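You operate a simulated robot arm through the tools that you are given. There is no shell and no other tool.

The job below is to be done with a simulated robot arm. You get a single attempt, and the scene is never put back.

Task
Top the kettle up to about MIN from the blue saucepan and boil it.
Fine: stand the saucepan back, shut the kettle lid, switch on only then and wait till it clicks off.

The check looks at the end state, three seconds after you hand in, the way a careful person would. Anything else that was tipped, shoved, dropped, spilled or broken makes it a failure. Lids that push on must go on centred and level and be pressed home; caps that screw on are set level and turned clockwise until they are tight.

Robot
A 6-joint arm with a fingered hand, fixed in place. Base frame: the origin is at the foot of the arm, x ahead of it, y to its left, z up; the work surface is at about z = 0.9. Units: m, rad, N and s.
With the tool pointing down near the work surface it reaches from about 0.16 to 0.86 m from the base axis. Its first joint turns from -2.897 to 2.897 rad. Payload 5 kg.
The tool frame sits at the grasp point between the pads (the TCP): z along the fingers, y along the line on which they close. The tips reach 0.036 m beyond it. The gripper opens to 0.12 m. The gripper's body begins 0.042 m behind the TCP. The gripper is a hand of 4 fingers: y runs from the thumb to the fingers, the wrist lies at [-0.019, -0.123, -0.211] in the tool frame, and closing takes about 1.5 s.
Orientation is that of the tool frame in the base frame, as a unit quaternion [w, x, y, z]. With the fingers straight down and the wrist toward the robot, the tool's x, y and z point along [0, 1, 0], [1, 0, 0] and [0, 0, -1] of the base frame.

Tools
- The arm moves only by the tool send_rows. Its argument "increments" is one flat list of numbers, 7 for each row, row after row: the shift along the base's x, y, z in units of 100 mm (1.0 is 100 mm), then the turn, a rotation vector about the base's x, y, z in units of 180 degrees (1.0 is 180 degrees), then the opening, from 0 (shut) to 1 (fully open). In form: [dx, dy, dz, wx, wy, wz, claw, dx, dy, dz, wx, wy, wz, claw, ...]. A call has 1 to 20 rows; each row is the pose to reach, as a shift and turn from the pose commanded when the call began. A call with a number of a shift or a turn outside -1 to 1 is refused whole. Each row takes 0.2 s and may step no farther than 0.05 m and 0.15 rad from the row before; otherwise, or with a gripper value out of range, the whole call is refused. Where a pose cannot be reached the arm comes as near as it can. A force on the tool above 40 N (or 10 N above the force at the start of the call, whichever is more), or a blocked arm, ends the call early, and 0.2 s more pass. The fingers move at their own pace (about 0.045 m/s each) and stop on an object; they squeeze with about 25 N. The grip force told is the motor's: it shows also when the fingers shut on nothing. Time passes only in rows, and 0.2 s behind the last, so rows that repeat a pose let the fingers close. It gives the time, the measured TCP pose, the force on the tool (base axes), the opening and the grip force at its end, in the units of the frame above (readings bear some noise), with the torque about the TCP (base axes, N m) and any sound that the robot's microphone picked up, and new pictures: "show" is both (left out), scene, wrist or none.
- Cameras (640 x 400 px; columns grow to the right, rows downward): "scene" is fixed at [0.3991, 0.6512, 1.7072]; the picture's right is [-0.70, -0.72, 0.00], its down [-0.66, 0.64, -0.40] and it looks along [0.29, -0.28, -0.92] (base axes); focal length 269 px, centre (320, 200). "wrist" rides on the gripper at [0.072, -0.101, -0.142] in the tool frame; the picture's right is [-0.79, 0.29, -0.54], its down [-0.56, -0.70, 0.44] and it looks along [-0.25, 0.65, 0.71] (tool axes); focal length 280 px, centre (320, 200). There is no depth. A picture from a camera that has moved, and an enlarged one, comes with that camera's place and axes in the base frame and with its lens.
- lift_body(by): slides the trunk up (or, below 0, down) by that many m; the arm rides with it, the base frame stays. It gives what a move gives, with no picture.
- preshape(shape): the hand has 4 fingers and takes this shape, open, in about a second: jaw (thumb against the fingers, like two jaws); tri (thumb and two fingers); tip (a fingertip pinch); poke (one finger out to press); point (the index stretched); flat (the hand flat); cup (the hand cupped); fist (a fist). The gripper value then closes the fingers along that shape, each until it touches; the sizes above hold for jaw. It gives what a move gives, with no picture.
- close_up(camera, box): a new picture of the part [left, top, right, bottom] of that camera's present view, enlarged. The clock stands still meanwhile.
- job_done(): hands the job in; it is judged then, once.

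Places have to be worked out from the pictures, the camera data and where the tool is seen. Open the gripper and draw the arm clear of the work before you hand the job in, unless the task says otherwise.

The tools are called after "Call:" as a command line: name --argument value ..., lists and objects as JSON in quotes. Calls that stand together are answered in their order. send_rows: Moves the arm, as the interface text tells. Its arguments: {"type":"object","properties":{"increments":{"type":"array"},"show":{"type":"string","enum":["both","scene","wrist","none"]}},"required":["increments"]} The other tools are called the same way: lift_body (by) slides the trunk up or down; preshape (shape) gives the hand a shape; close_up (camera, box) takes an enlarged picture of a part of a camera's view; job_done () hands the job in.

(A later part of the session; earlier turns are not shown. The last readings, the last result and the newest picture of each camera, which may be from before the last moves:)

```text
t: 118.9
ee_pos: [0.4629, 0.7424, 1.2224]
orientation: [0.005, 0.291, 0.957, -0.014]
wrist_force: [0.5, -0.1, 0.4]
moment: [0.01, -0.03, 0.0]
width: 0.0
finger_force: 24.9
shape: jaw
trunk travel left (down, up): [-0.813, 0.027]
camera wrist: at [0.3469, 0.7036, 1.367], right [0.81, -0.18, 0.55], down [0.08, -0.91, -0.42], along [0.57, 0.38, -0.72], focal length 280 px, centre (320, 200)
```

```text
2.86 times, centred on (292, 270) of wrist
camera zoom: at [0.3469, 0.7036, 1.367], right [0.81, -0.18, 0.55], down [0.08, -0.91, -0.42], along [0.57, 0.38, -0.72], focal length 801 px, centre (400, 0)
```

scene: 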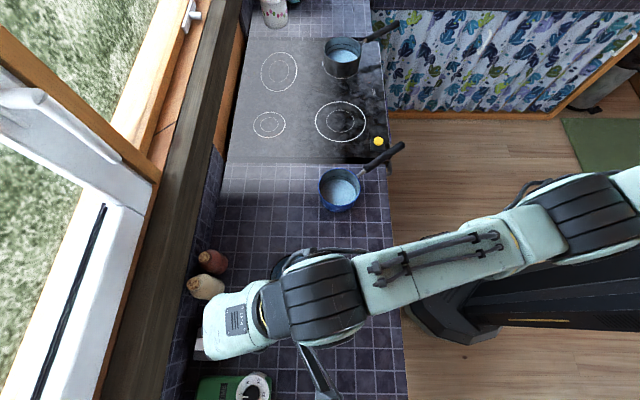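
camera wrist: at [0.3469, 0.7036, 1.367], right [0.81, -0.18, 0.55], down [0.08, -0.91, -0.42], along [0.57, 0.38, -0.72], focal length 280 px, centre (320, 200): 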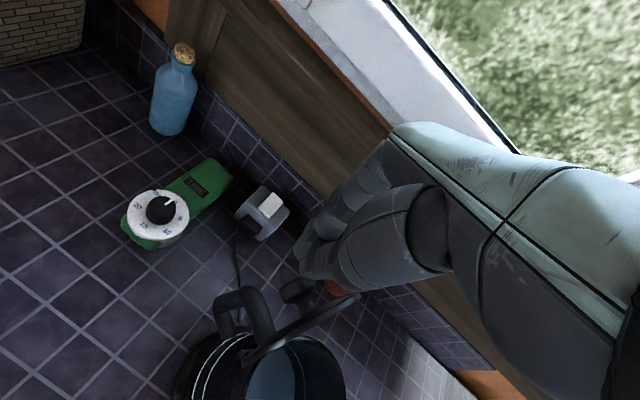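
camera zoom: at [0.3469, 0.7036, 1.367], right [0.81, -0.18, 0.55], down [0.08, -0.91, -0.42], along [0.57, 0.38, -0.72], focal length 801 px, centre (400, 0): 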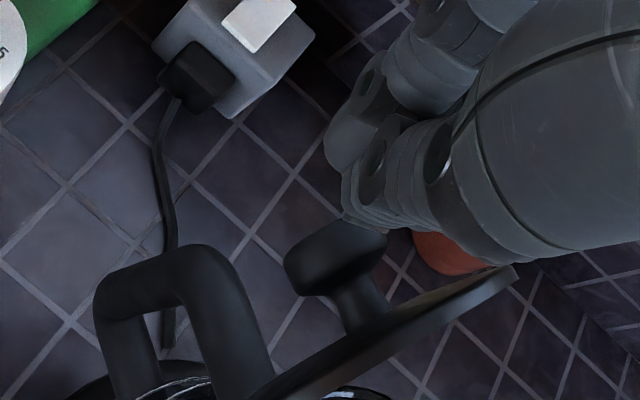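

The beak is behind the lid, just above the knob. I pull slowly toward the kettle front (direction (0.3, −0.95)) to tip the lid past vertical.

Call:
send_rows --increments '[0.03, -0.095, 0, 0, 0, 0, 0, 0.06, -0.19, 0, 0, 0, 0, 0, 0.09, -0.286, 0, 0, 0, 0, 0, 0.12, -0.38, 0, 0, 0, 0, 0, 0.12, -0.38, 0, 0, 0, 0, 0]' --show "wrist"

Call:
close_up --camera "wrist" --box '[180, 200, 404, 340]'

```text
t: 120.1
ee_pos: [0.4766, 0.7044, 1.223]
orientation: [0.006, 0.29, 0.957, -0.014]
wrist_force: [-0.2, 0.2, 0.8]
moment: [-0.06, 0.02, 0.02]
width: 0.0
finger_force: 25.0
shape: jaw
trunk travel left (down, up): [-0.813, 0.027]
camera wrist: at [0.3597, 0.6654, 1.3672], right [0.81, -0.18, 0.55], down [0.08, -0.91, -0.42], along [0.57, 0.38, -0.72], focal length 280 px, centre (320, 200)
```

wrist: 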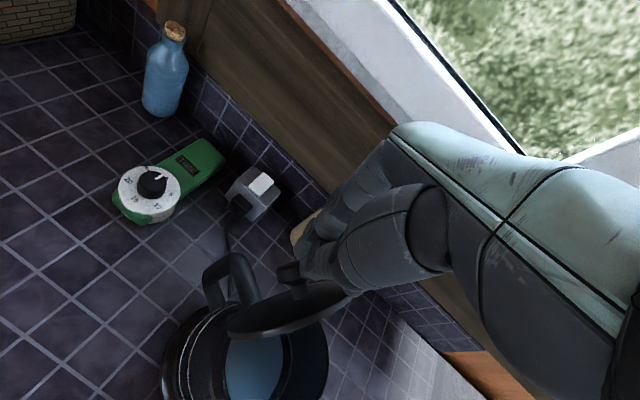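

```text
2.86 times, centred on (292, 270) of wrist
camera zoom: at [0.3597, 0.6654, 1.3672], right [0.81, -0.18, 0.55], down [0.08, -0.91, -0.42], along [0.57, 0.38, -0.72], focal length 801 px, centre (400, 0)
```

zoom: 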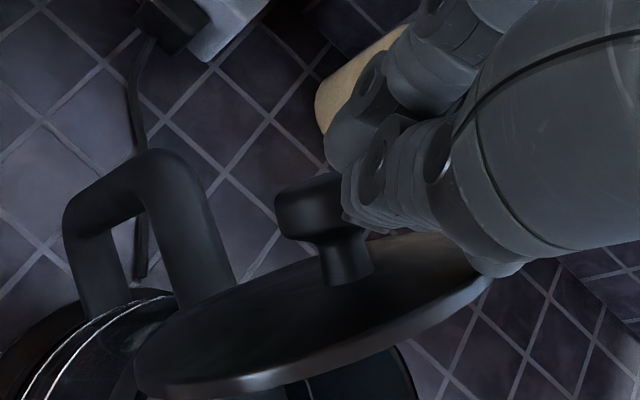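

The lid has tipped past vertical and follows. I keep sweeping forward and gradually down.

Call:
send_rows --increments '[0.03, -0.095, -0.02, 0, 0, 0, 0, 0.06, -0.19, -0.05, 0, 0, 0, 0, 0.09, -0.286, -0.08, 0, 0, 0, 0, 0.12, -0.38, -0.12, 0, 0, 0, 0, 0.15, -0.477, -0.17, 0, 0, 0, 0, 0.15, -0.477, -0.17, 0, 0, 0, 0]' --show "wrist"

Call:
close_up --camera "wrist" --box '[180, 200, 404, 340]'

```text
t: 121.5
ee_pos: [0.491, 0.656, 1.2072]
orientation: [0.006, 0.291, 0.957, -0.013]
wrist_force: [1.1, -2.9, 6.4]
moment: [-0.09, -0.03, -0.02]
width: 0.0002
finger_force: 24.5
shape: jaw
trunk travel left (down, up): [-0.813, 0.027]
camera wrist: at [0.3743, 0.616, 1.3511], right [0.81, -0.18, 0.55], down [0.08, -0.91, -0.42], along [0.58, 0.38, -0.72], focal length 280 px, centre (320, 200)
```

wrist: 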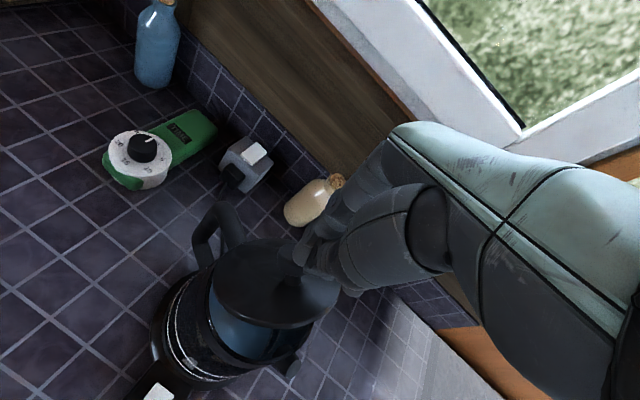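

```text
2.86 times, centred on (292, 270) of wrist
camera zoom: at [0.3743, 0.616, 1.3511], right [0.81, -0.18, 0.55], down [0.08, -0.91, -0.42], along [0.58, 0.38, -0.72], focal length 801 px, centre (400, 0)
```

zoom: 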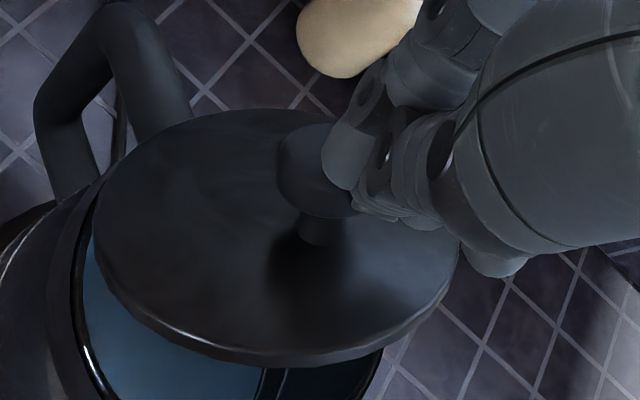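

The lid is roughly halfway; the beak now rests on its outer face in front of the knob. I move toward the free edge and follow the closing arc downward.

Call:
send_rows --increments '[0.02, -0.09, 0.01, 0, 0, 0, 0, 0.04, -0.18, 0.01, 0, 0, 0, 0, 0.065, -0.26, -0.07, 0, 0, 0, 0, 0.09, -0.34, -0.16, 0, 0, 0, 0, 0.108, -0.395, -0.27, 0, 0, 0, 0, 0.125, -0.445, -0.385, 0, 0, 0, 0, 0.125, -0.445, -0.385, 0, 0, 0, 0]' --show "wrist"

Call:
close_up --camera "wrist" --box '[160, 200, 384, 340]'

```text
t: 123.1
ee_pos: [0.5024, 0.6123, 1.1681]
orientation: [0.006, 0.291, 0.957, -0.014]
wrist_force: [0.4, 0.1, 0.0]
moment: [0.0, -0.01, 0.0]
width: 0.0001
finger_force: 24.8
shape: jaw
trunk travel left (down, up): [-0.813, 0.027]
camera wrist: at [0.3864, 0.5726, 1.3119], right [0.81, -0.18, 0.55], down [0.08, -0.91, -0.42], along [0.57, 0.38, -0.72], focal length 280 px, centre (320, 200)
```

wrist: 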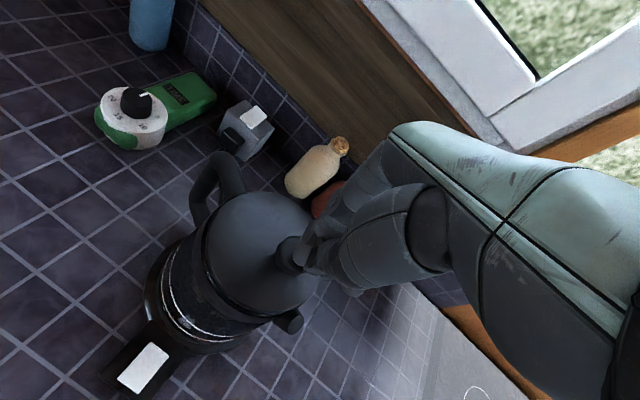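

```text
2.86 times, centred on (272, 270) of wrist
camera zoom: at [0.3864, 0.5726, 1.3119], right [0.81, -0.18, 0.55], down [0.08, -0.91, -0.42], along [0.57, 0.38, -0.72], focal length 801 px, centre (457, 0)
```

zoom: 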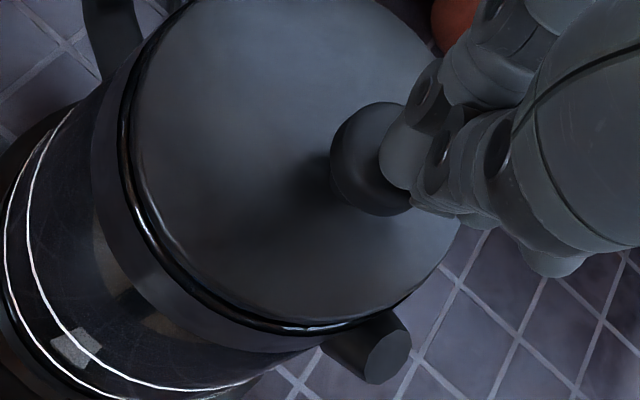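

The lid has fallen shut. To press it home I lift slightly, centre over the knob, and press down gently while watching the force.

Call:
send_rows --increments '[0, 0, 0.15, 0, 0, 0, 0, 0, 0, 0.3, 0, 0, 0, 0, -0.04, 0.14, 0.3, 0, 0, 0, 0, -0.08, 0.27, 0.3, 0, 0, 0, 0, -0.08, 0.27, 0.3, 0, 0, 0, 0]' --show "wrist"

Call:
close_up --camera "wrist" --box '[160, 220, 384, 360]'

```text
t: 124.3
ee_pos: [0.4951, 0.6385, 1.1975]
orientation: [0.005, 0.291, 0.957, -0.013]
wrist_force: [-0.5, 0.2, 1.1]
moment: [-0.02, -0.02, -0.01]
width: 0.0
finger_force: 25.0
shape: jaw
trunk travel left (down, up): [-0.813, 0.027]
camera wrist: at [0.3785, 0.5998, 1.3415], right [0.81, -0.18, 0.55], down [0.08, -0.91, -0.42], along [0.57, 0.38, -0.72], focal length 280 px, centre (320, 200)
```

wrist: 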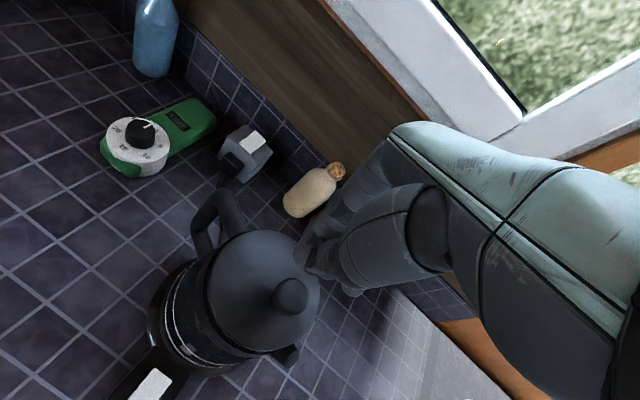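

```text
2.86 times, centred on (272, 290) of wrist
camera zoom: at [0.3785, 0.5998, 1.3415], right [0.81, -0.18, 0.55], down [0.08, -0.91, -0.42], along [0.57, 0.38, -0.72], focal length 801 px, centre (457, -57)
```

zoom: 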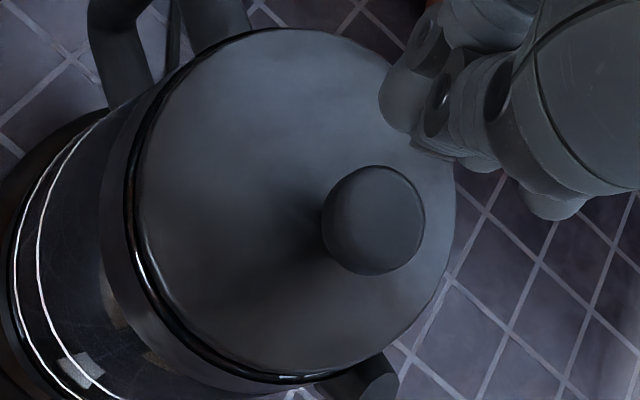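

Lid is closed; its knob is at about (0.497, 0.621). I centre the beak over it and press down in small steps.

Call:
send_rows --increments '[0.03, -0.17, 0, 0, 0, 0, 0, 0.03, -0.17, -0.1, 0, 0, 0, 0, 0.03, -0.17, -0.2, 0, 0, 0, 0, 0.03, -0.17, -0.28, 0, 0, 0, 0, 0.03, -0.17, -0.34, 0, 0, 0, 0, 0.03, -0.17, -0.34, 0, 0, 0, 0]' --show "wrist"

Call:
close_up --camera "wrist" --box '[160, 220, 384, 360]'

```text
t: 125.7
ee_pos: [0.4976, 0.6223, 1.1647]
orientation: [0.005, 0.292, 0.956, -0.013]
wrist_force: [-0.3, -0.3, 3.1]
moment: [-0.08, -0.06, 0.01]
width: 0.0
finger_force: 24.7
shape: jaw
trunk travel left (down, up): [-0.813, 0.027]
camera wrist: at [0.3814, 0.5824, 1.3084], right [0.81, -0.18, 0.55], down [0.08, -0.91, -0.42], along [0.58, 0.38, -0.72], focal length 280 px, centre (320, 200)
```

wrist: 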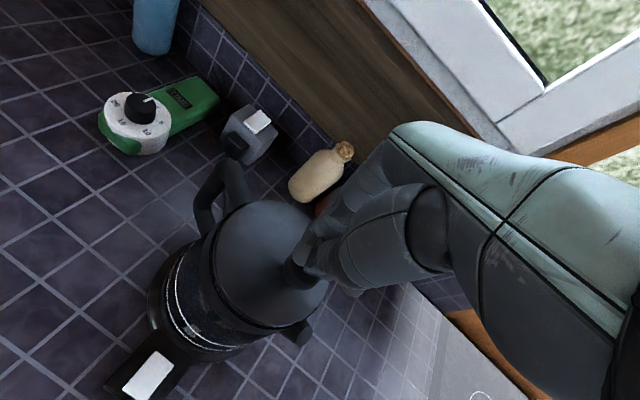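

```text
2.86 times, centred on (272, 290) of wrist
camera zoom: at [0.3814, 0.5824, 1.3084], right [0.81, -0.18, 0.55], down [0.08, -0.91, -0.42], along [0.58, 0.38, -0.72], focal length 801 px, centre (457, -57)
```

zoom: 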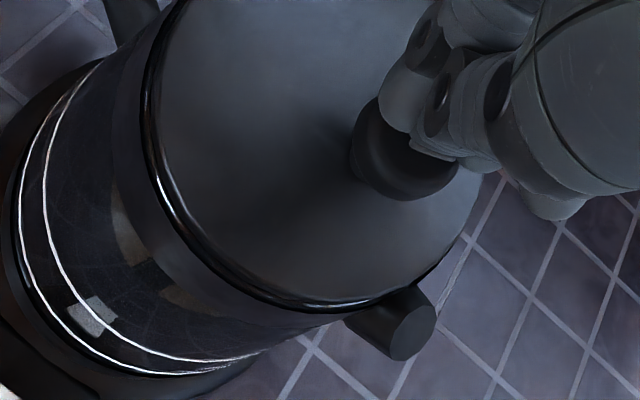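

Contact with the knob (3 N). I press a few millimetres further to seat the lid firmly.

Call:
send_rows --increments '[0, 0, -0.02, 0, 0, 0, 0, 0, 0, -0.04, 0, 0, 0, 0, 0, 0, -0.06, 0, 0, 0, 0, 0, 0, -0.08, 0, 0, 0, 0]' --show "none"

```text
t: 126.7
ee_pos: [0.4974, 0.6222, 1.1627]
orientation: [0.007, 0.291, 0.957, -0.007]
wrist_force: [5.3, 1.9, 30.9]
moment: [0.0, -0.26, 0.03]
width: 0.0001
finger_force: 25.0
shape: jaw
trunk travel left (down, up): [-0.813, 0.027]
```

31 N with only 2 mm of give: the lid is seated. I lift off and move back toward the robot to inspect the whole kettle.

Call:
send_rows --increments '[0, 0, 0.2, 0, 0, 0, 0, 0, 0, 0.5, 0, 0, 0, 0, 0, -0.2, 0.8, 0, 0, 0, 0, 0, -0.5, 1.0, 0, 0, 0, 0, 0, -0.8, 1.0, 0, 0, 0, 0, 0, -1.0, 1.0, 0, 0, 0, 0]' --show "none"

Call:
send_rows --increments '[0.1, -0.3, 0.1, 0, 0, 0, 0, 0.2, -0.6, 0.1, 0, 0, 0, 0, 0.3, -0.8, 0.1, 0, 0, 0, 0, 0.4, -1.0, 0.1, 0, 0, 0, 0]' --show "both"

Call:
close_up --camera "scene" --box '[230, 230, 390, 330]'

Call:
close_up --camera "wrist" --box '[60, 60, 316, 220]'

```text
t: 128.1
ee_pos: [0.4997, 0.5203, 1.2569]
orientation: [0.006, 0.291, 0.957, -0.014]
wrist_force: [1.0, 0.5, 0.4]
moment: [0.02, -0.02, -0.04]
width: 0.0001
finger_force: 24.8
shape: jaw
trunk travel left (down, up): [-0.813, 0.027]
```

```text
t: 129.1
ee_pos: [0.5371, 0.4198, 1.2667]
orientation: [0.005, 0.29, 0.957, -0.013]
wrist_force: [-0.1, 0.3, 0.2]
moment: [0.04, 0.02, 0.01]
width: 0.0
finger_force: 25.2
shape: jaw
trunk travel left (down, up): [-0.813, 0.027]
camera wrist: at [0.4206, 0.3805, 1.4107], right [0.82, -0.18, 0.55], down [0.08, -0.91, -0.42], along [0.57, 0.38, -0.72], focal length 280 px, centre (320, 200)
```

scene: 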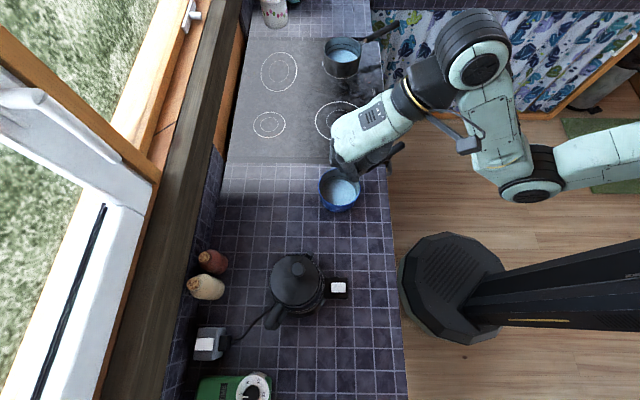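
wrist: 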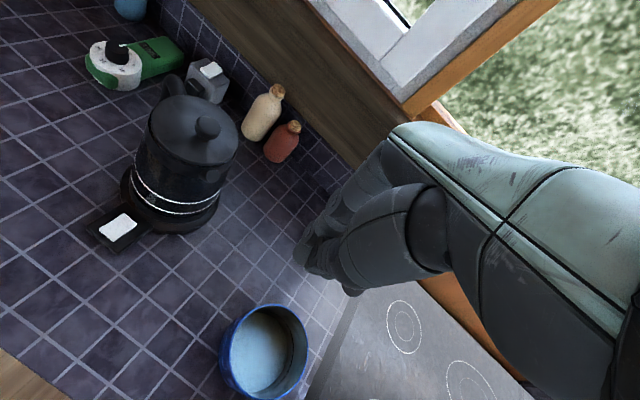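

```text
4.00 times, centred on (310, 280) of scene
camera zoom: at [0.3991, 0.6512, 1.7072], right [-0.7, -0.72, 0.0], down [-0.66, 0.64, -0.4], along [0.29, -0.28, -0.92], focal length 1076 px, centre (360, -120)
```

zoom: 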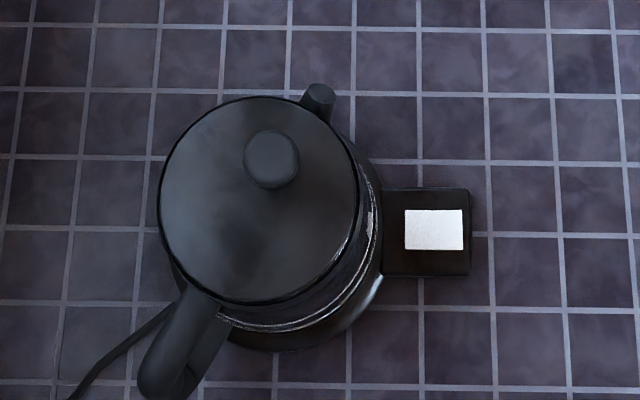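

```text
2.50 times, centred on (188, 140) of wrist
camera zoom: at [0.4206, 0.3805, 1.4107], right [0.82, -0.18, 0.55], down [0.08, -0.91, -0.42], along [0.57, 0.38, -0.72], focal length 701 px, centre (650, 350)
```

zoom: 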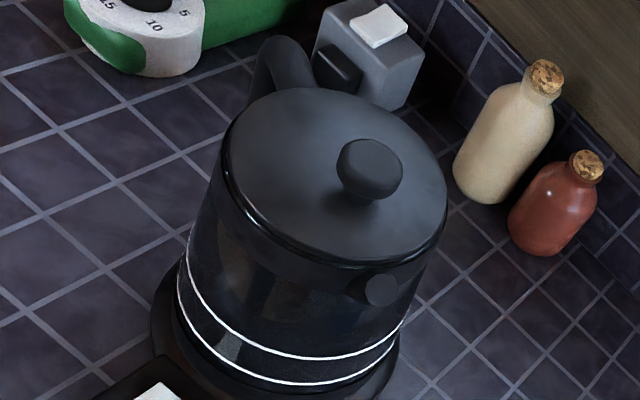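

Lid is shut and level, and the kettle has not moved. Now I examine the switch on the kettle's base and also the wall socket's rocker.

Call:
close_up --camera "wrist" --box '[70, 190, 182, 260]'

Call:
close_up --camera "wrist" --box '[160, 40, 256, 100]'

Call:
close_up --camera "scene" --box '[180, 315, 260, 365]'

Call:
close_up --camera "scene" --box '[310, 265, 374, 305]'

```text
5.71 times, centred on (126, 225) of wrist
camera zoom: at [0.4206, 0.3805, 1.4107], right [0.82, -0.18, 0.55], down [0.08, -0.91, -0.42], along [0.57, 0.38, -0.72], focal length 1602 px, centre (1429, 57)
```

zoom: 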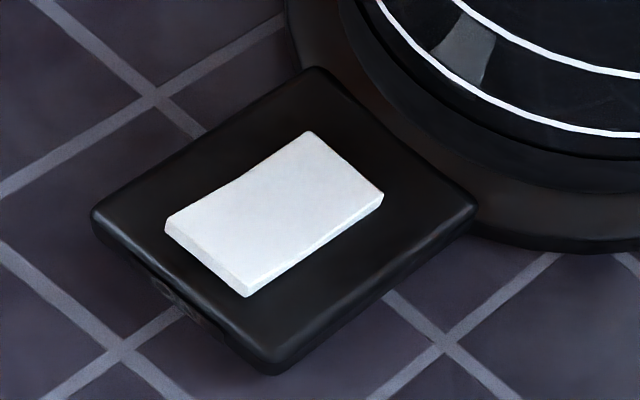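

```text
6.67 times, centred on (208, 70) of wrist
camera zoom: at [0.4206, 0.3805, 1.4107], right [0.82, -0.18, 0.55], down [0.08, -0.91, -0.42], along [0.57, 0.38, -0.72], focal length 1869 px, centre (1067, 1067)
```

zoom: 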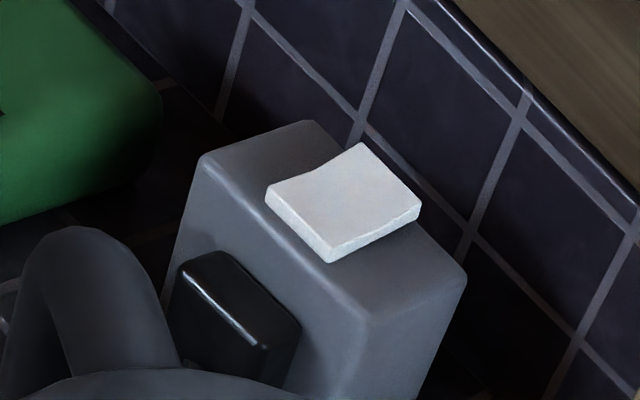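

```text
8.00 times, centred on (220, 340) of scene
camera zoom: at [0.3991, 0.6512, 1.7072], right [-0.7, -0.72, 0.0], down [-0.66, 0.64, -0.4], along [0.29, -0.28, -0.92], focal length 2153 px, centre (1120, -920)
```

zoom: 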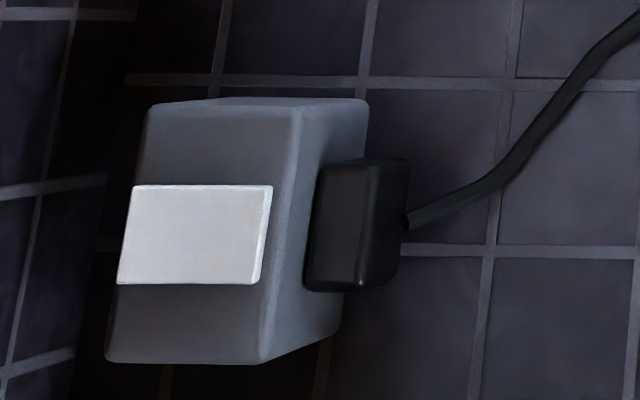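

```text
10.00 times, centred on (342, 285) of scene
camera zoom: at [0.3991, 0.6512, 1.7072], right [-0.7, -0.72, 0.0], down [-0.66, 0.64, -0.4], along [0.29, -0.28, -0.92], focal length 2691 px, centre (100, -650)
```

zoom: 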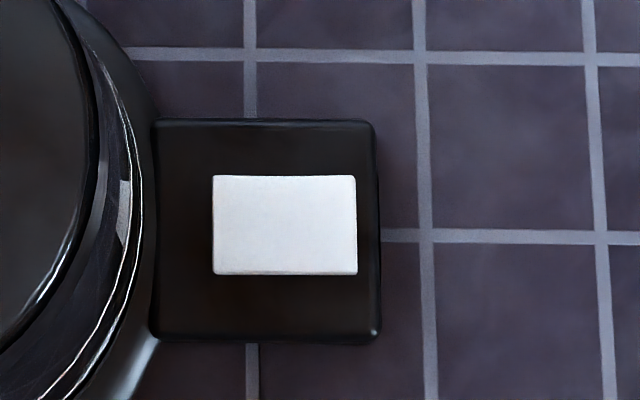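

The kettle's base rocker is centred at about (0.417, 0.560, 0.918), its kettle-side half standing higher. To press that half without the hand touching the kettle, a stretched index finger would be best; I try the "point" shape and locate its tip.

Call:
preshape --shape "point"

Call:
close_up --camera "wrist" --box '[0, 0, 640, 400]'

Call:
close_up --camera "scene" --box '[280, 100, 440, 200]'

```text
t: 130.0
ee_pos: [0.5352, 0.422, 1.2669]
orientation: [0.006, 0.291, 0.957, -0.014]
wrist_force: [0.7, -0.4, 0.5]
moment: [-0.01, 0.0, 0.03]
width: 0.1152
finger_force: 0.1
shape: point
trunk travel left (down, up): [-0.813, 0.027]
```

```text
1.00 times, centred on (320, 200) of wrist (not enlarged: the box is as wide or as high as the picture)
camera zoom: at [0.4198, 0.3827, 1.4105], right [0.81, -0.18, 0.55], down [0.08, -0.91, -0.42], along [0.57, 0.38, -0.72], focal length 280 px, centre (320, 200)
```

zoom: 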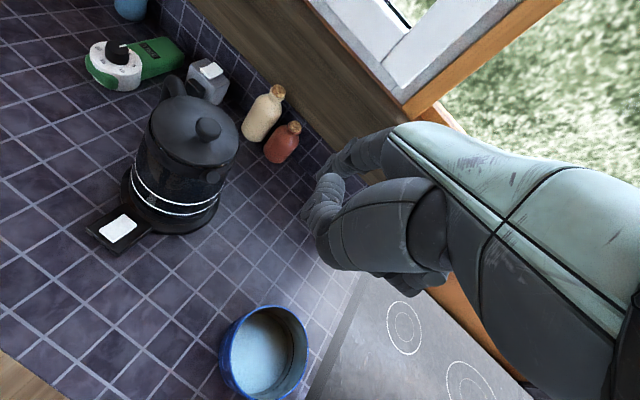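

```text
4.00 times, centred on (360, 150) of scene
camera zoom: at [0.3991, 0.6512, 1.7072], right [-0.7, -0.72, 0.0], down [-0.66, 0.64, -0.4], along [0.29, -0.28, -0.92], focal length 1076 px, centre (160, 400)
```

zoom: 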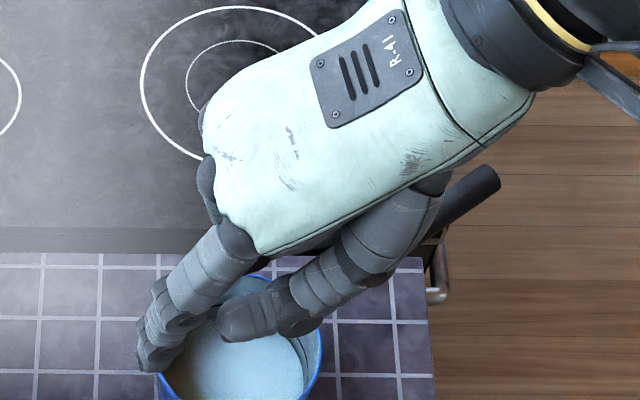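

I zoom in on the pointing finger in both views to find its tip.

Call:
close_up --camera "wrist" --box '[280, 110, 440, 210]'

Call:
close_up --camera "scene" --box '[300, 150, 380, 200]'

```text
4.00 times, centred on (360, 160) of wrist
camera zoom: at [0.4198, 0.3827, 1.4105], right [0.81, -0.18, 0.55], down [0.08, -0.91, -0.42], along [0.57, 0.38, -0.72], focal length 1122 px, centre (160, 360)
```

zoom: 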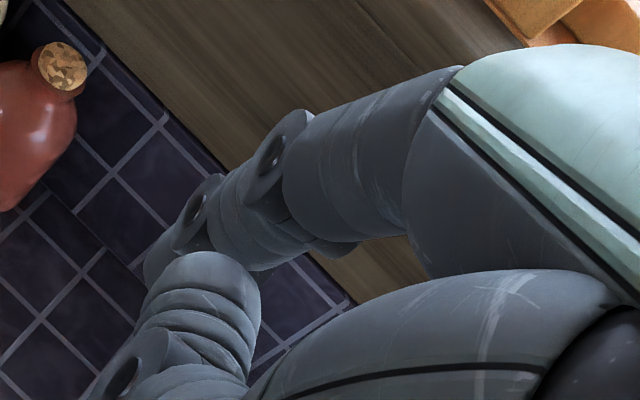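

```text
8.00 times, centred on (340, 175) of scene
camera zoom: at [0.3991, 0.6512, 1.7072], right [-0.7, -0.72, 0.0], down [-0.66, 0.64, -0.4], along [0.29, -0.28, -0.92], focal length 2153 px, centre (160, 400)
```

zoom: 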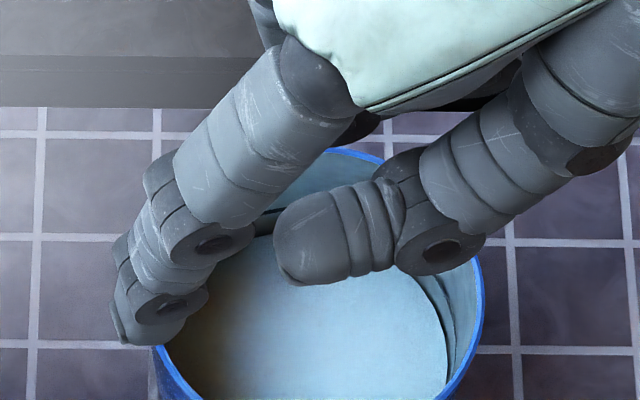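

In "point" shape the index tip is at tool (0.020, 0.083, 0.031), ahead of and below everything else in the hand, which suits pressing. I move over so the fingertip comes above the switch.

Call:
send_rows --increments '[-0.2, 0.09, -0.15, 0, 0, -0.005, 1, -0.4, 0.18, -0.3, 0, 0, -0.01, 1, -0.6, 0.27, -0.45, 0, 0, -0.014, 1, -0.75, 0.34, -0.6, 0, 0, -0.017, 1]' --show "none"

Call:
send_rows --increments '[-0.2, 0.09, -0.2, 0, 0, -0.005, 1, -0.4, 0.18, -0.4, 0, 0, -0.01, 1, -0.6, 0.27, -0.6, 0, 0, -0.014, 1, -0.74, 0.345, -0.8, 0, 0, -0.017, 1, -0.74, 0.345, -0.87, 0, 0, -0.017, 1]' --show "both"

Call:
close_up --camera "scene" --box '[290, 240, 418, 320]'

```text
t: 131.0
ee_pos: [0.4609, 0.4569, 1.2061]
orientation: [0.006, 0.316, 0.948, -0.015]
wrist_force: [-0.3, -0.3, 0.2]
moment: [0.0, 0.02, -0.02]
width: 0.1153
finger_force: 0.0
shape: point
trunk travel left (down, up): [-0.813, 0.027]
```

```text
t: 132.2
ee_pos: [0.3906, 0.4892, 1.1189]
orientation: [0.006, 0.342, 0.94, -0.014]
wrist_force: [-0.3, -0.2, 0.1]
moment: [0.01, -0.04, 0.0]
width: 0.1153
finger_force: 0.0
shape: point
trunk travel left (down, up): [-0.813, 0.027]
camera wrist: at [0.2692, 0.4636, 1.2627], right [0.79, -0.27, 0.55], down [-0.02, -0.91, -0.42], along [0.61, 0.32, -0.72], focal length 280 px, centre (320, 200)
```

scene: 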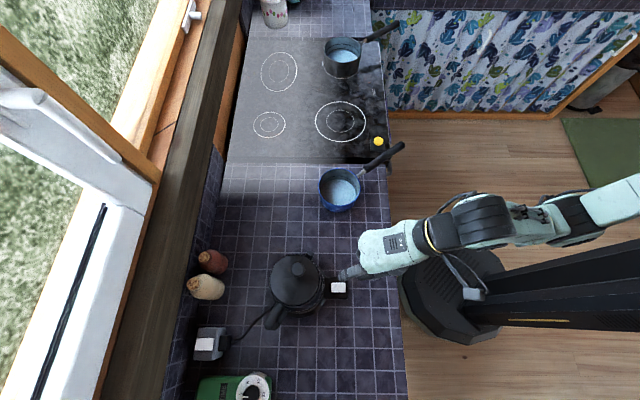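
wrist: 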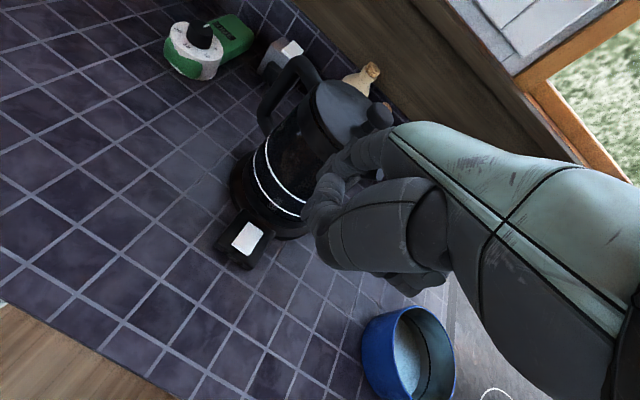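

```text
5.00 times, centred on (354, 280) of scene
camera zoom: at [0.3991, 0.6512, 1.7072], right [-0.7, -0.72, 0.0], down [-0.66, 0.64, -0.4], along [0.29, -0.28, -0.92], focal length 1345 px, centre (150, -200)
```

zoom: 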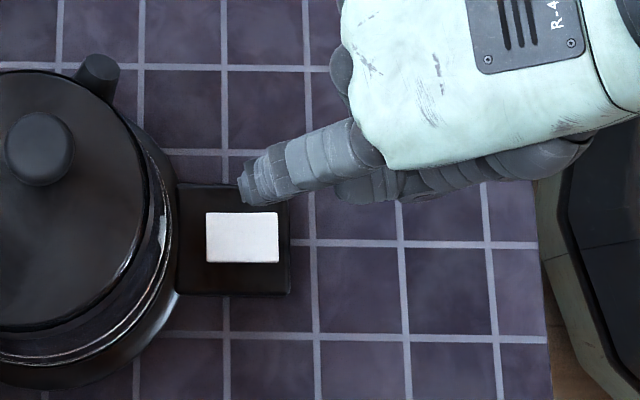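

The fingertip now hovers near the switch. I zoom in on the switch from the wrist camera to judge its tilt.

Call:
close_up --camera "wrist" --box '[200, 195, 296, 285]'

Call:
close_up --camera "wrist" --box '[220, 215, 276, 250]'

Call:
close_up --camera "wrist" --box '[240, 25, 336, 85]'

```text
4.44 times, centred on (248, 240) of wrist
camera zoom: at [0.2692, 0.4636, 1.2627], right [0.79, -0.27, 0.55], down [-0.02, -0.91, -0.42], along [0.61, 0.32, -0.72], focal length 1246 px, centre (640, 22)
```

zoom: 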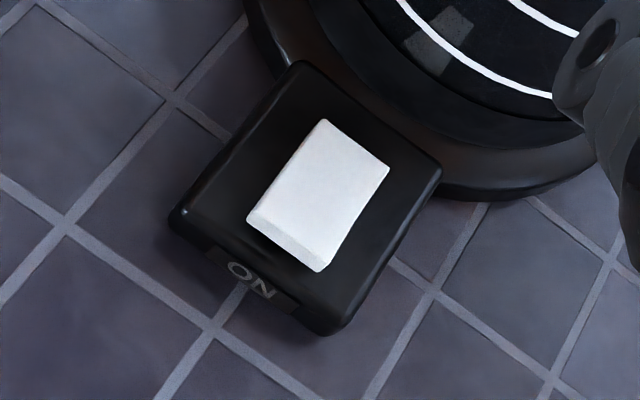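

```text
11.43 times, centred on (248, 232) of wrist
camera zoom: at [0.2692, 0.4636, 1.2627], right [0.79, -0.27, 0.55], down [-0.02, -0.91, -0.42], along [0.61, 0.32, -0.72], focal length 3204 px, centre (1143, -171)
```

zoom: 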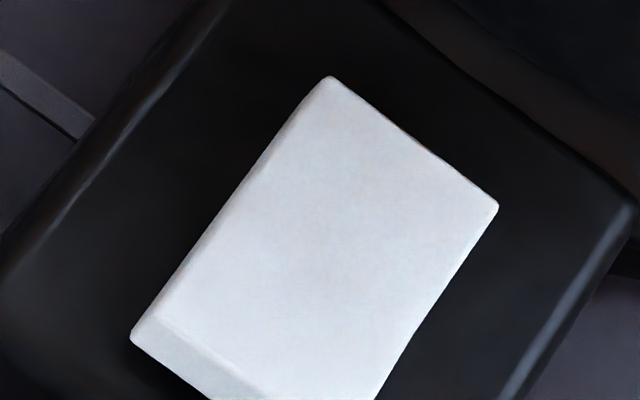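

```text
6.67 times, centred on (288, 55) of wrist
camera zoom: at [0.2692, 0.4636, 1.2627], right [0.79, -0.27, 0.55], down [-0.02, -0.91, -0.42], along [0.61, 0.32, -0.72], focal length 1869 px, centre (533, 1167)
```

zoom: 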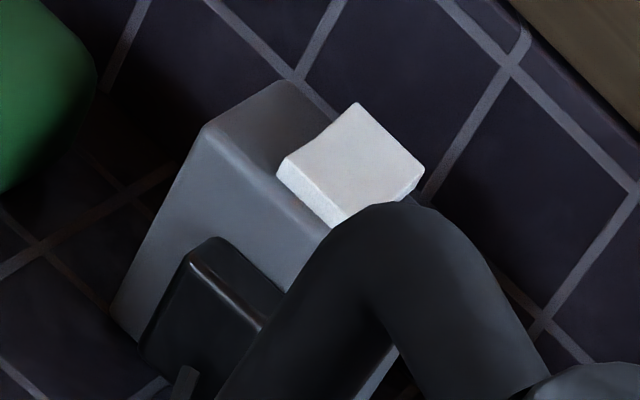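

There is an "ON" label on the outer (robot-facing) end of the switch box, and that end of the rocker is raised, so that is the end to press. I align the fingertip over the outer end at (0.4125, 0.553) and come down to about 2 cm above.

Call:
send_rows --increments '[-0.08, -0.06, -0.1, 0, 0, 0, 1, -0.155, -0.127, -0.25, 0, 0, 0, 1, -0.155, -0.127, -0.45, 0, 0, 0, 1, -0.155, -0.127, -0.65, 0, 0, 0, 1, -0.155, -0.127, -0.85, 0, 0, 0, 1, -0.155, -0.127, -1.0, 0, 0, 0, 1]' --show "none"

Call:
send_rows --increments '[0, 0, -0.15, 0, 0, 0, 1, 0, 0, -0.3, 0, 0, 0, 1, 0, 0, -0.42, 0, 0, 0, 1, 0, 0, -0.42, 0, 0, 0, 1]' --show "both"

Call:
close_up --camera "scene" --box '[310, 255, 390, 305]'

Call:
close_up --camera "wrist" --box '[240, 150, 400, 250]'

```text
t: 133.6
ee_pos: [0.3749, 0.4784, 1.0183]
orientation: [0.005, 0.341, 0.94, -0.015]
wrist_force: [-0.1, -0.7, 0.2]
moment: [0.02, -0.02, 0.03]
width: 0.1151
finger_force: 0.1
shape: point
trunk travel left (down, up): [-0.813, 0.027]
```

```text
t: 134.6
ee_pos: [0.3722, 0.4772, 0.9768]
orientation: [0.005, 0.342, 0.939, -0.014]
wrist_force: [0.5, -0.2, 0.1]
moment: [0.04, 0.01, 0.0]
width: 0.1151
finger_force: 0.0
shape: point
trunk travel left (down, up): [-0.813, 0.027]
camera wrist: at [0.2534, 0.4513, 1.1212], right [0.79, -0.27, 0.55], down [-0.02, -0.91, -0.42], along [0.61, 0.32, -0.72], focal length 280 px, centre (320, 200)
```

scene: 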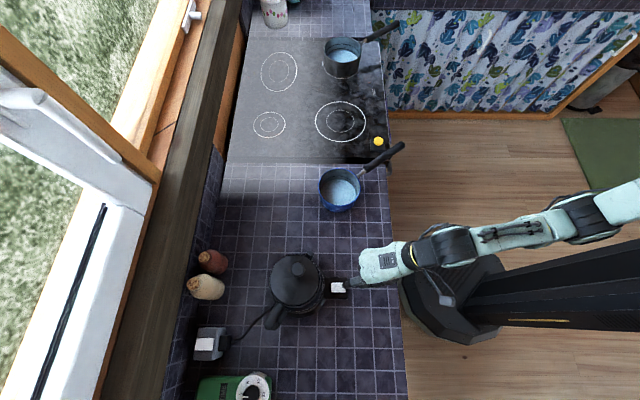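
wrist: 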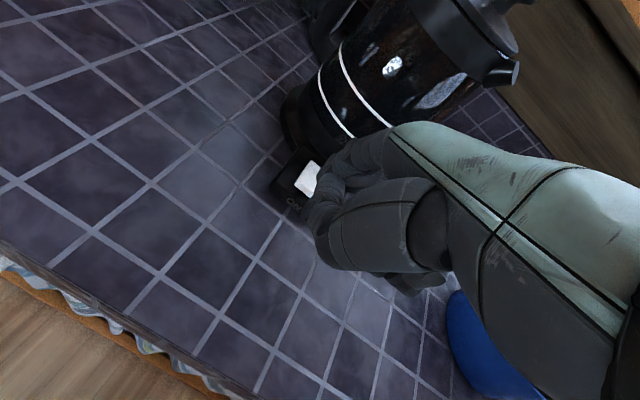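

```text
8.00 times, centred on (350, 280) of scene
camera zoom: at [0.3991, 0.6512, 1.7072], right [-0.7, -0.72, 0.0], down [-0.66, 0.64, -0.4], along [0.29, -0.28, -0.92], focal length 2153 px, centre (80, -440)
```

zoom: 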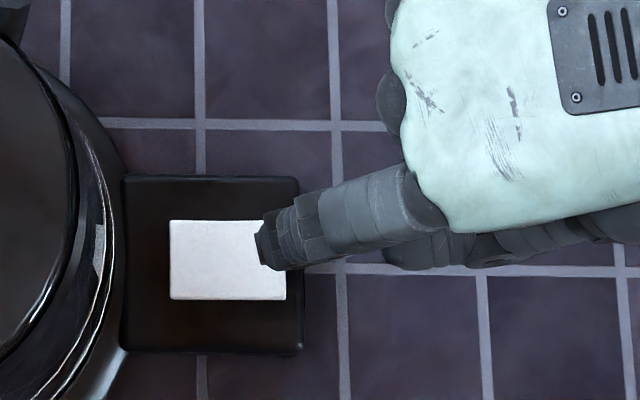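

```text
4.00 times, centred on (320, 200) of wrist
camera zoom: at [0.2534, 0.4513, 1.1212], right [0.79, -0.27, 0.55], down [-0.02, -0.91, -0.42], along [0.61, 0.32, -0.72], focal length 1122 px, centre (320, 200)
```

zoom: 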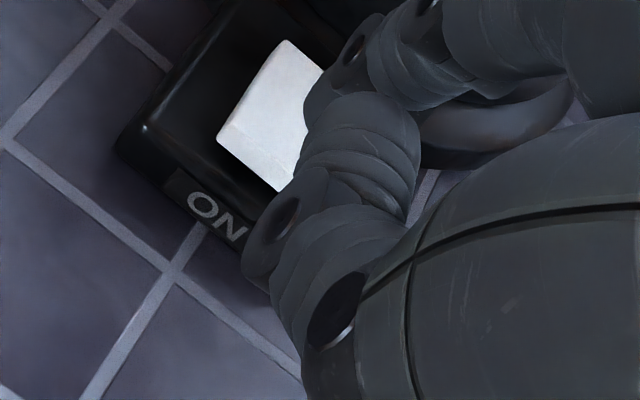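

The fingertip is right over the "ON" end. I press down in small steps, listening and watching the force.

Call:
send_rows --increments '[0, 0, -0.06, 0, 0, 0, 1, 0, 0, -0.12, 0, 0, 0, 1, 0, 0, -0.16, 0, 0, 0, 1, 0, 0, -0.19, 0, 0, 0, 1, 0, 0, -0.22, 0, 0, 0, 1]' --show "none"

Call:
close_up --camera "scene" --box '[310, 255, 390, 305]'

Call:
close_up --camera "wrist" --box '[240, 130, 400, 230]'

```text
t: 135.8
ee_pos: [0.373, 0.4783, 0.9563]
orientation: [0.004, 0.342, 0.94, -0.012]
wrist_force: [-0.3, -2.1, 4.0]
moment: [0.21, -0.15, 0.0]
width: 0.1153
finger_force: 0.0
shape: point
trunk travel left (down, up): [-0.813, 0.027]
```

```text
8.00 times, centred on (350, 280) of scene
camera zoom: at [0.3991, 0.6512, 1.7072], right [-0.7, -0.72, 0.0], down [-0.66, 0.64, -0.4], along [0.29, -0.28, -0.92], focal length 2153 px, centre (80, -440)
```

zoom: 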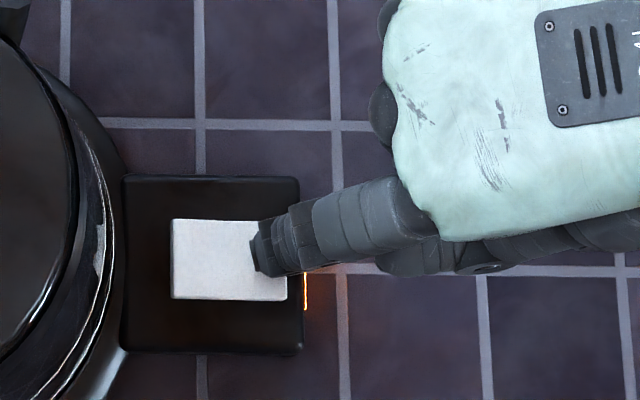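

```text
4.00 times, centred on (320, 180) of wrist
camera zoom: at [0.253, 0.4512, 1.1006], right [0.79, -0.27, 0.55], down [-0.02, -0.91, -0.42], along [0.61, 0.32, -0.72], focal length 1122 px, centre (320, 280)
```

zoom: 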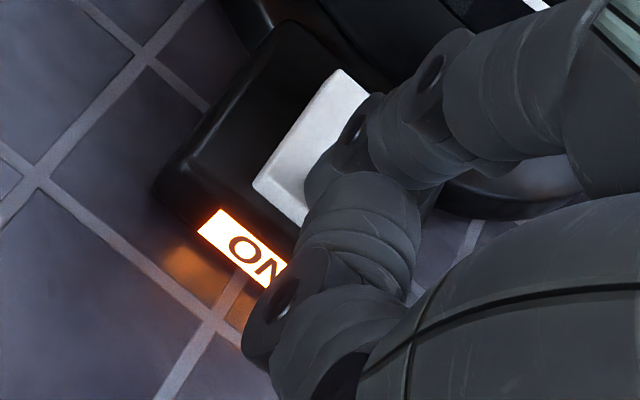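

The "ON" lamp has lit up, so the kettle is on. I lift the finger off and move the hand back out of the way, with a view of the lamp.

Call:
send_rows --increments '[0, 0, 0.1, 0, 0, 0, 1, 0, 0, 0.3, 0, 0, 0, 1, -0.02, -0.05, 0.6, 0, 0, 0, 1, -0.05, -0.15, 0.85, 0, 0, 0, 1, -0.08, -0.25, 1.0, 0, 0, 0, 1]' --show "none"

Call:
send_rows --increments '[0, -0.2, 0.2, 0, 0, 0, 1, 0, -0.45, 0.45, 0, 0, 0, 1, 0, -0.7, 0.7, 0, 0, 0, 1, 0, -0.9, 0.9, 0, 0, 0, 1]' --show "both"

Call:
close_up --camera "scene" --box '[230, 230, 390, 330]'

```text
t: 137.0
ee_pos: [0.3661, 0.4538, 1.0551]
orientation: [0.006, 0.342, 0.939, -0.014]
wrist_force: [-0.5, -0.3, 0.6]
moment: [0.02, -0.03, 0.01]
width: 0.0002
finger_force: 0.0
shape: point
trunk travel left (down, up): [-0.813, 0.027]
```

```text
t: 138.0
ee_pos: [0.366, 0.3598, 1.1455]
orientation: [0.005, 0.341, 0.94, -0.014]
wrist_force: [0.0, -0.6, -0.6]
moment: [0.01, 0.03, -0.01]
width: 0.0
finger_force: 0.2
shape: point
trunk travel left (down, up): [-0.813, 0.027]
camera wrist: at [0.2452, 0.3328, 1.2895], right [0.79, -0.27, 0.55], down [-0.02, -0.91, -0.42], along [0.61, 0.32, -0.72], focal length 280 px, centre (320, 200)
```

scene: 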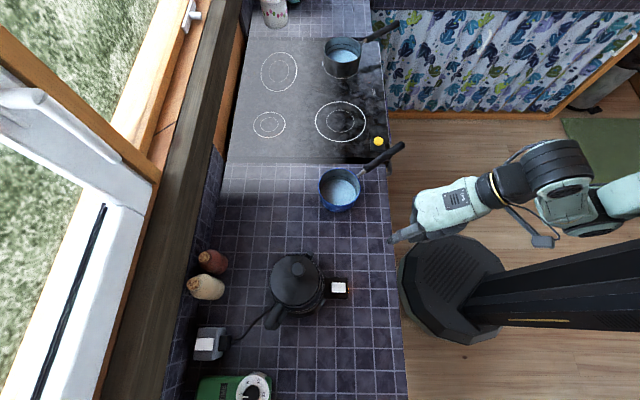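
wrist: 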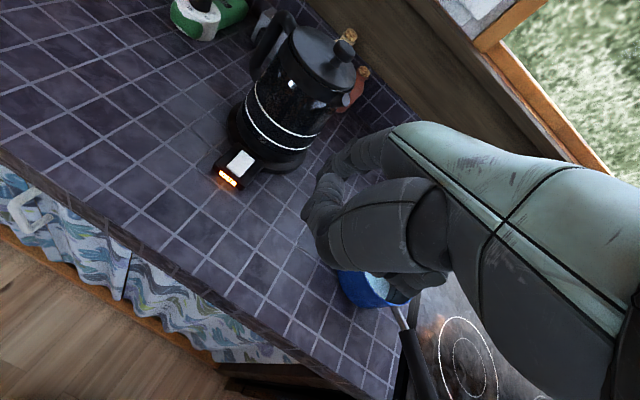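

```text
4.00 times, centred on (310, 280) of scene
camera zoom: at [0.3991, 0.6512, 1.7072], right [-0.7, -0.72, 0.0], down [-0.66, 0.64, -0.4], along [0.29, -0.28, -0.92], focal length 1076 px, centre (360, -120)
```

zoom: 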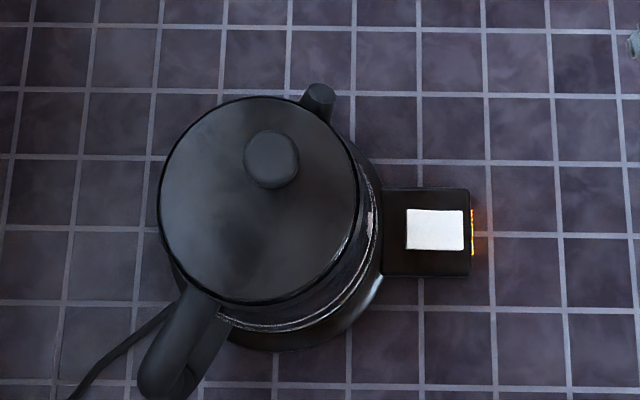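

The lamp glows and the kettle is heating. I keep still and wait, listening for the click.

Call:
send_rows --increments '[0, 0, 0, 0, 0, 0, 1, 0, 0, 0, 0, 0, 0, 1, 0, 0, 0, 0, 0, 0, 1, 0, 0, 0, 0, 0, 0, 1, 0, 0, 0, 0, 0, 0, 1, 0, 0, 0, 0, 0, 0, 1, 0, 0, 0, 0, 0, 0, 1, 0, 0, 0, 0, 0, 0, 1, 0, 0, 0, 0, 0, 0, 1, 0, 0, 0, 0, 0, 0, 1, 0, 0, 0, 0, 0, 0, 1, 0, 0, 0, 0, 0, 0, 1, 0, 0, 0, 0, 0, 0, 1, 0, 0, 0, 0, 0, 0, 1, 0, 0, 0, 0, 0, 0, 1, 0, 0, 0, 0, 0, 0, 1, 0, 0, 0, 0, 0, 0, 1, 0, 0, 0, 0, 0, 0, 1, 0, 0, 0, 0, 0, 0, 1, 0, 0, 0, 0, 0, 0, 1]' --show "none"

Call:
send_rows --increments '[0, 0, 0, 0, 0, 0, 1, 0, 0, 0, 0, 0, 0, 1, 0, 0, 0, 0, 0, 0, 1, 0, 0, 0, 0, 0, 0, 1, 0, 0, 0, 0, 0, 0, 1, 0, 0, 0, 0, 0, 0, 1, 0, 0, 0, 0, 0, 0, 1, 0, 0, 0, 0, 0, 0, 1, 0, 0, 0, 0, 0, 0, 1, 0, 0, 0, 0, 0, 0, 1, 0, 0, 0, 0, 0, 0, 1, 0, 0, 0, 0, 0, 0, 1, 0, 0, 0, 0, 0, 0, 1, 0, 0, 0, 0, 0, 0, 1, 0, 0, 0, 0, 0, 0, 1, 0, 0, 0, 0, 0, 0, 1, 0, 0, 0, 0, 0, 0, 1, 0, 0, 0, 0, 0, 0, 1, 0, 0, 0, 0, 0, 0, 1, 0, 0, 0, 0, 0, 0, 1]' --show "both"

```text
t: 142.2
ee_pos: [0.3663, 0.3611, 1.1457]
orientation: [0.005, 0.342, 0.94, -0.013]
wrist_force: [0.6, -0.3, -0.5]
moment: [-0.02, 0.04, -0.04]
width: 0.0
finger_force: 0.0
shape: point
trunk travel left (down, up): [-0.813, 0.027]
```

```text
t: 146.4
ee_pos: [0.3657, 0.3612, 1.1451]
orientation: [0.005, 0.342, 0.94, -0.014]
wrist_force: [-0.5, 0.1, -0.6]
moment: [-0.01, -0.03, -0.03]
width: 0.0001
finger_force: 0.1
shape: point
trunk travel left (down, up): [-0.813, 0.027]
camera wrist: at [0.2454, 0.3339, 1.2891], right [0.79, -0.27, 0.55], down [-0.02, -0.91, -0.42], along [0.61, 0.32, -0.72], focal length 280 px, centre (320, 200)
```

scene: 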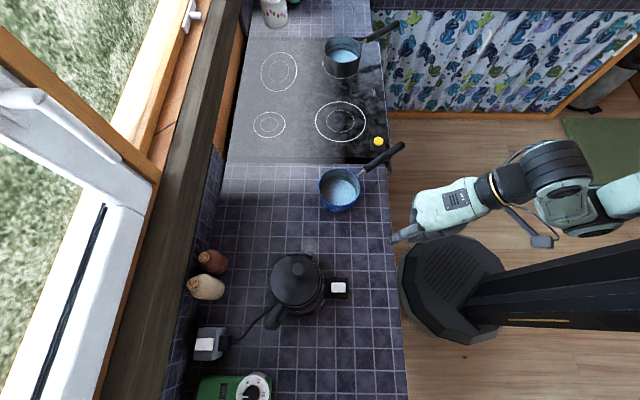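
wrist: 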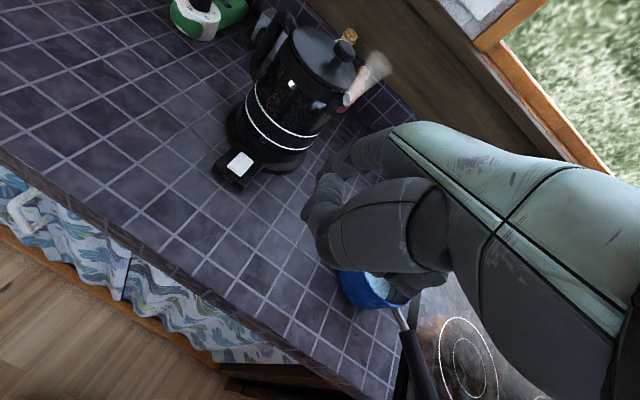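

Steam comes from the spout and the lamp seems to have gone out. I zoom in to confirm it has switched itself off.

Call:
close_up --camera "wrist" --box '[190, 130, 302, 200]'

Call:
close_up --camera "scene" --box '[230, 230, 390, 330]'

Call:
close_up --camera "wrist" --box '[220, 10, 412, 130]'

```text
5.71 times, centred on (246, 165) of wrist
camera zoom: at [0.2454, 0.3339, 1.2891], right [0.79, -0.27, 0.55], down [-0.02, -0.91, -0.42], along [0.61, 0.32, -0.72], focal length 1602 px, centre (743, 400)
```

zoom: 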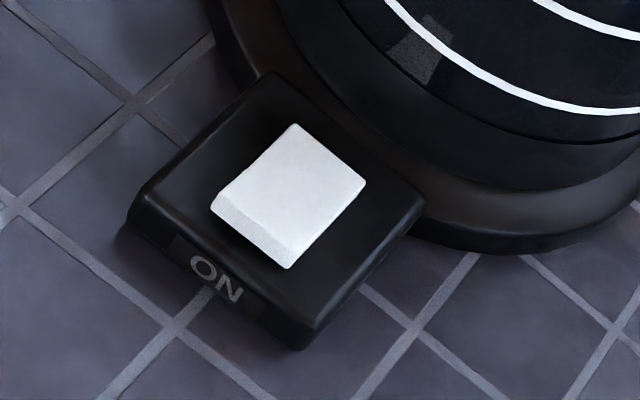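

```text
4.00 times, centred on (310, 280) of scene
camera zoom: at [0.3991, 0.6512, 1.7072], right [-0.7, -0.72, 0.0], down [-0.66, 0.64, -0.4], along [0.29, -0.28, -0.92], focal length 1076 px, centre (360, -120)
```

zoom: 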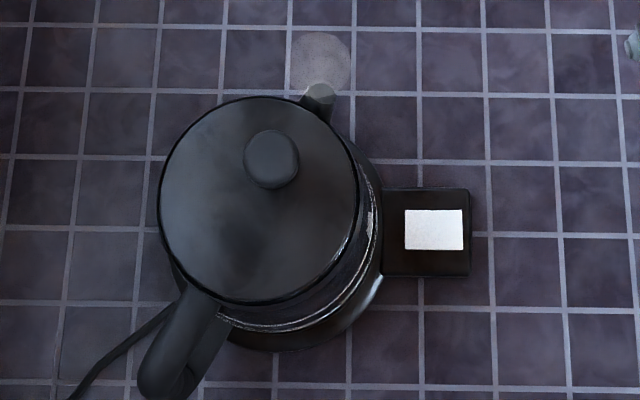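

```text
3.33 times, centred on (316, 70) of wrist
camera zoom: at [0.2454, 0.3339, 1.2891], right [0.79, -0.27, 0.55], down [-0.02, -0.91, -0.42], along [0.61, 0.32, -0.72], focal length 935 px, centre (333, 633)
```

zoom: 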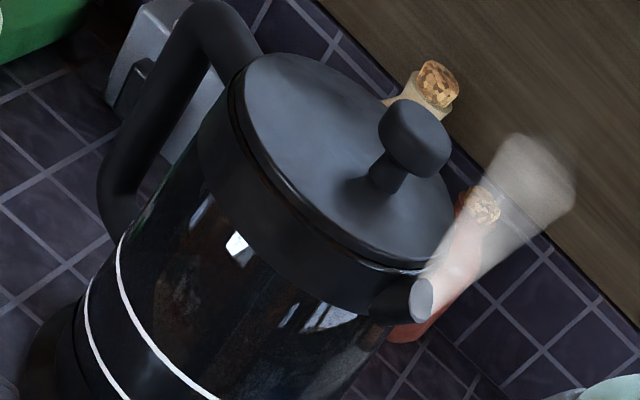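

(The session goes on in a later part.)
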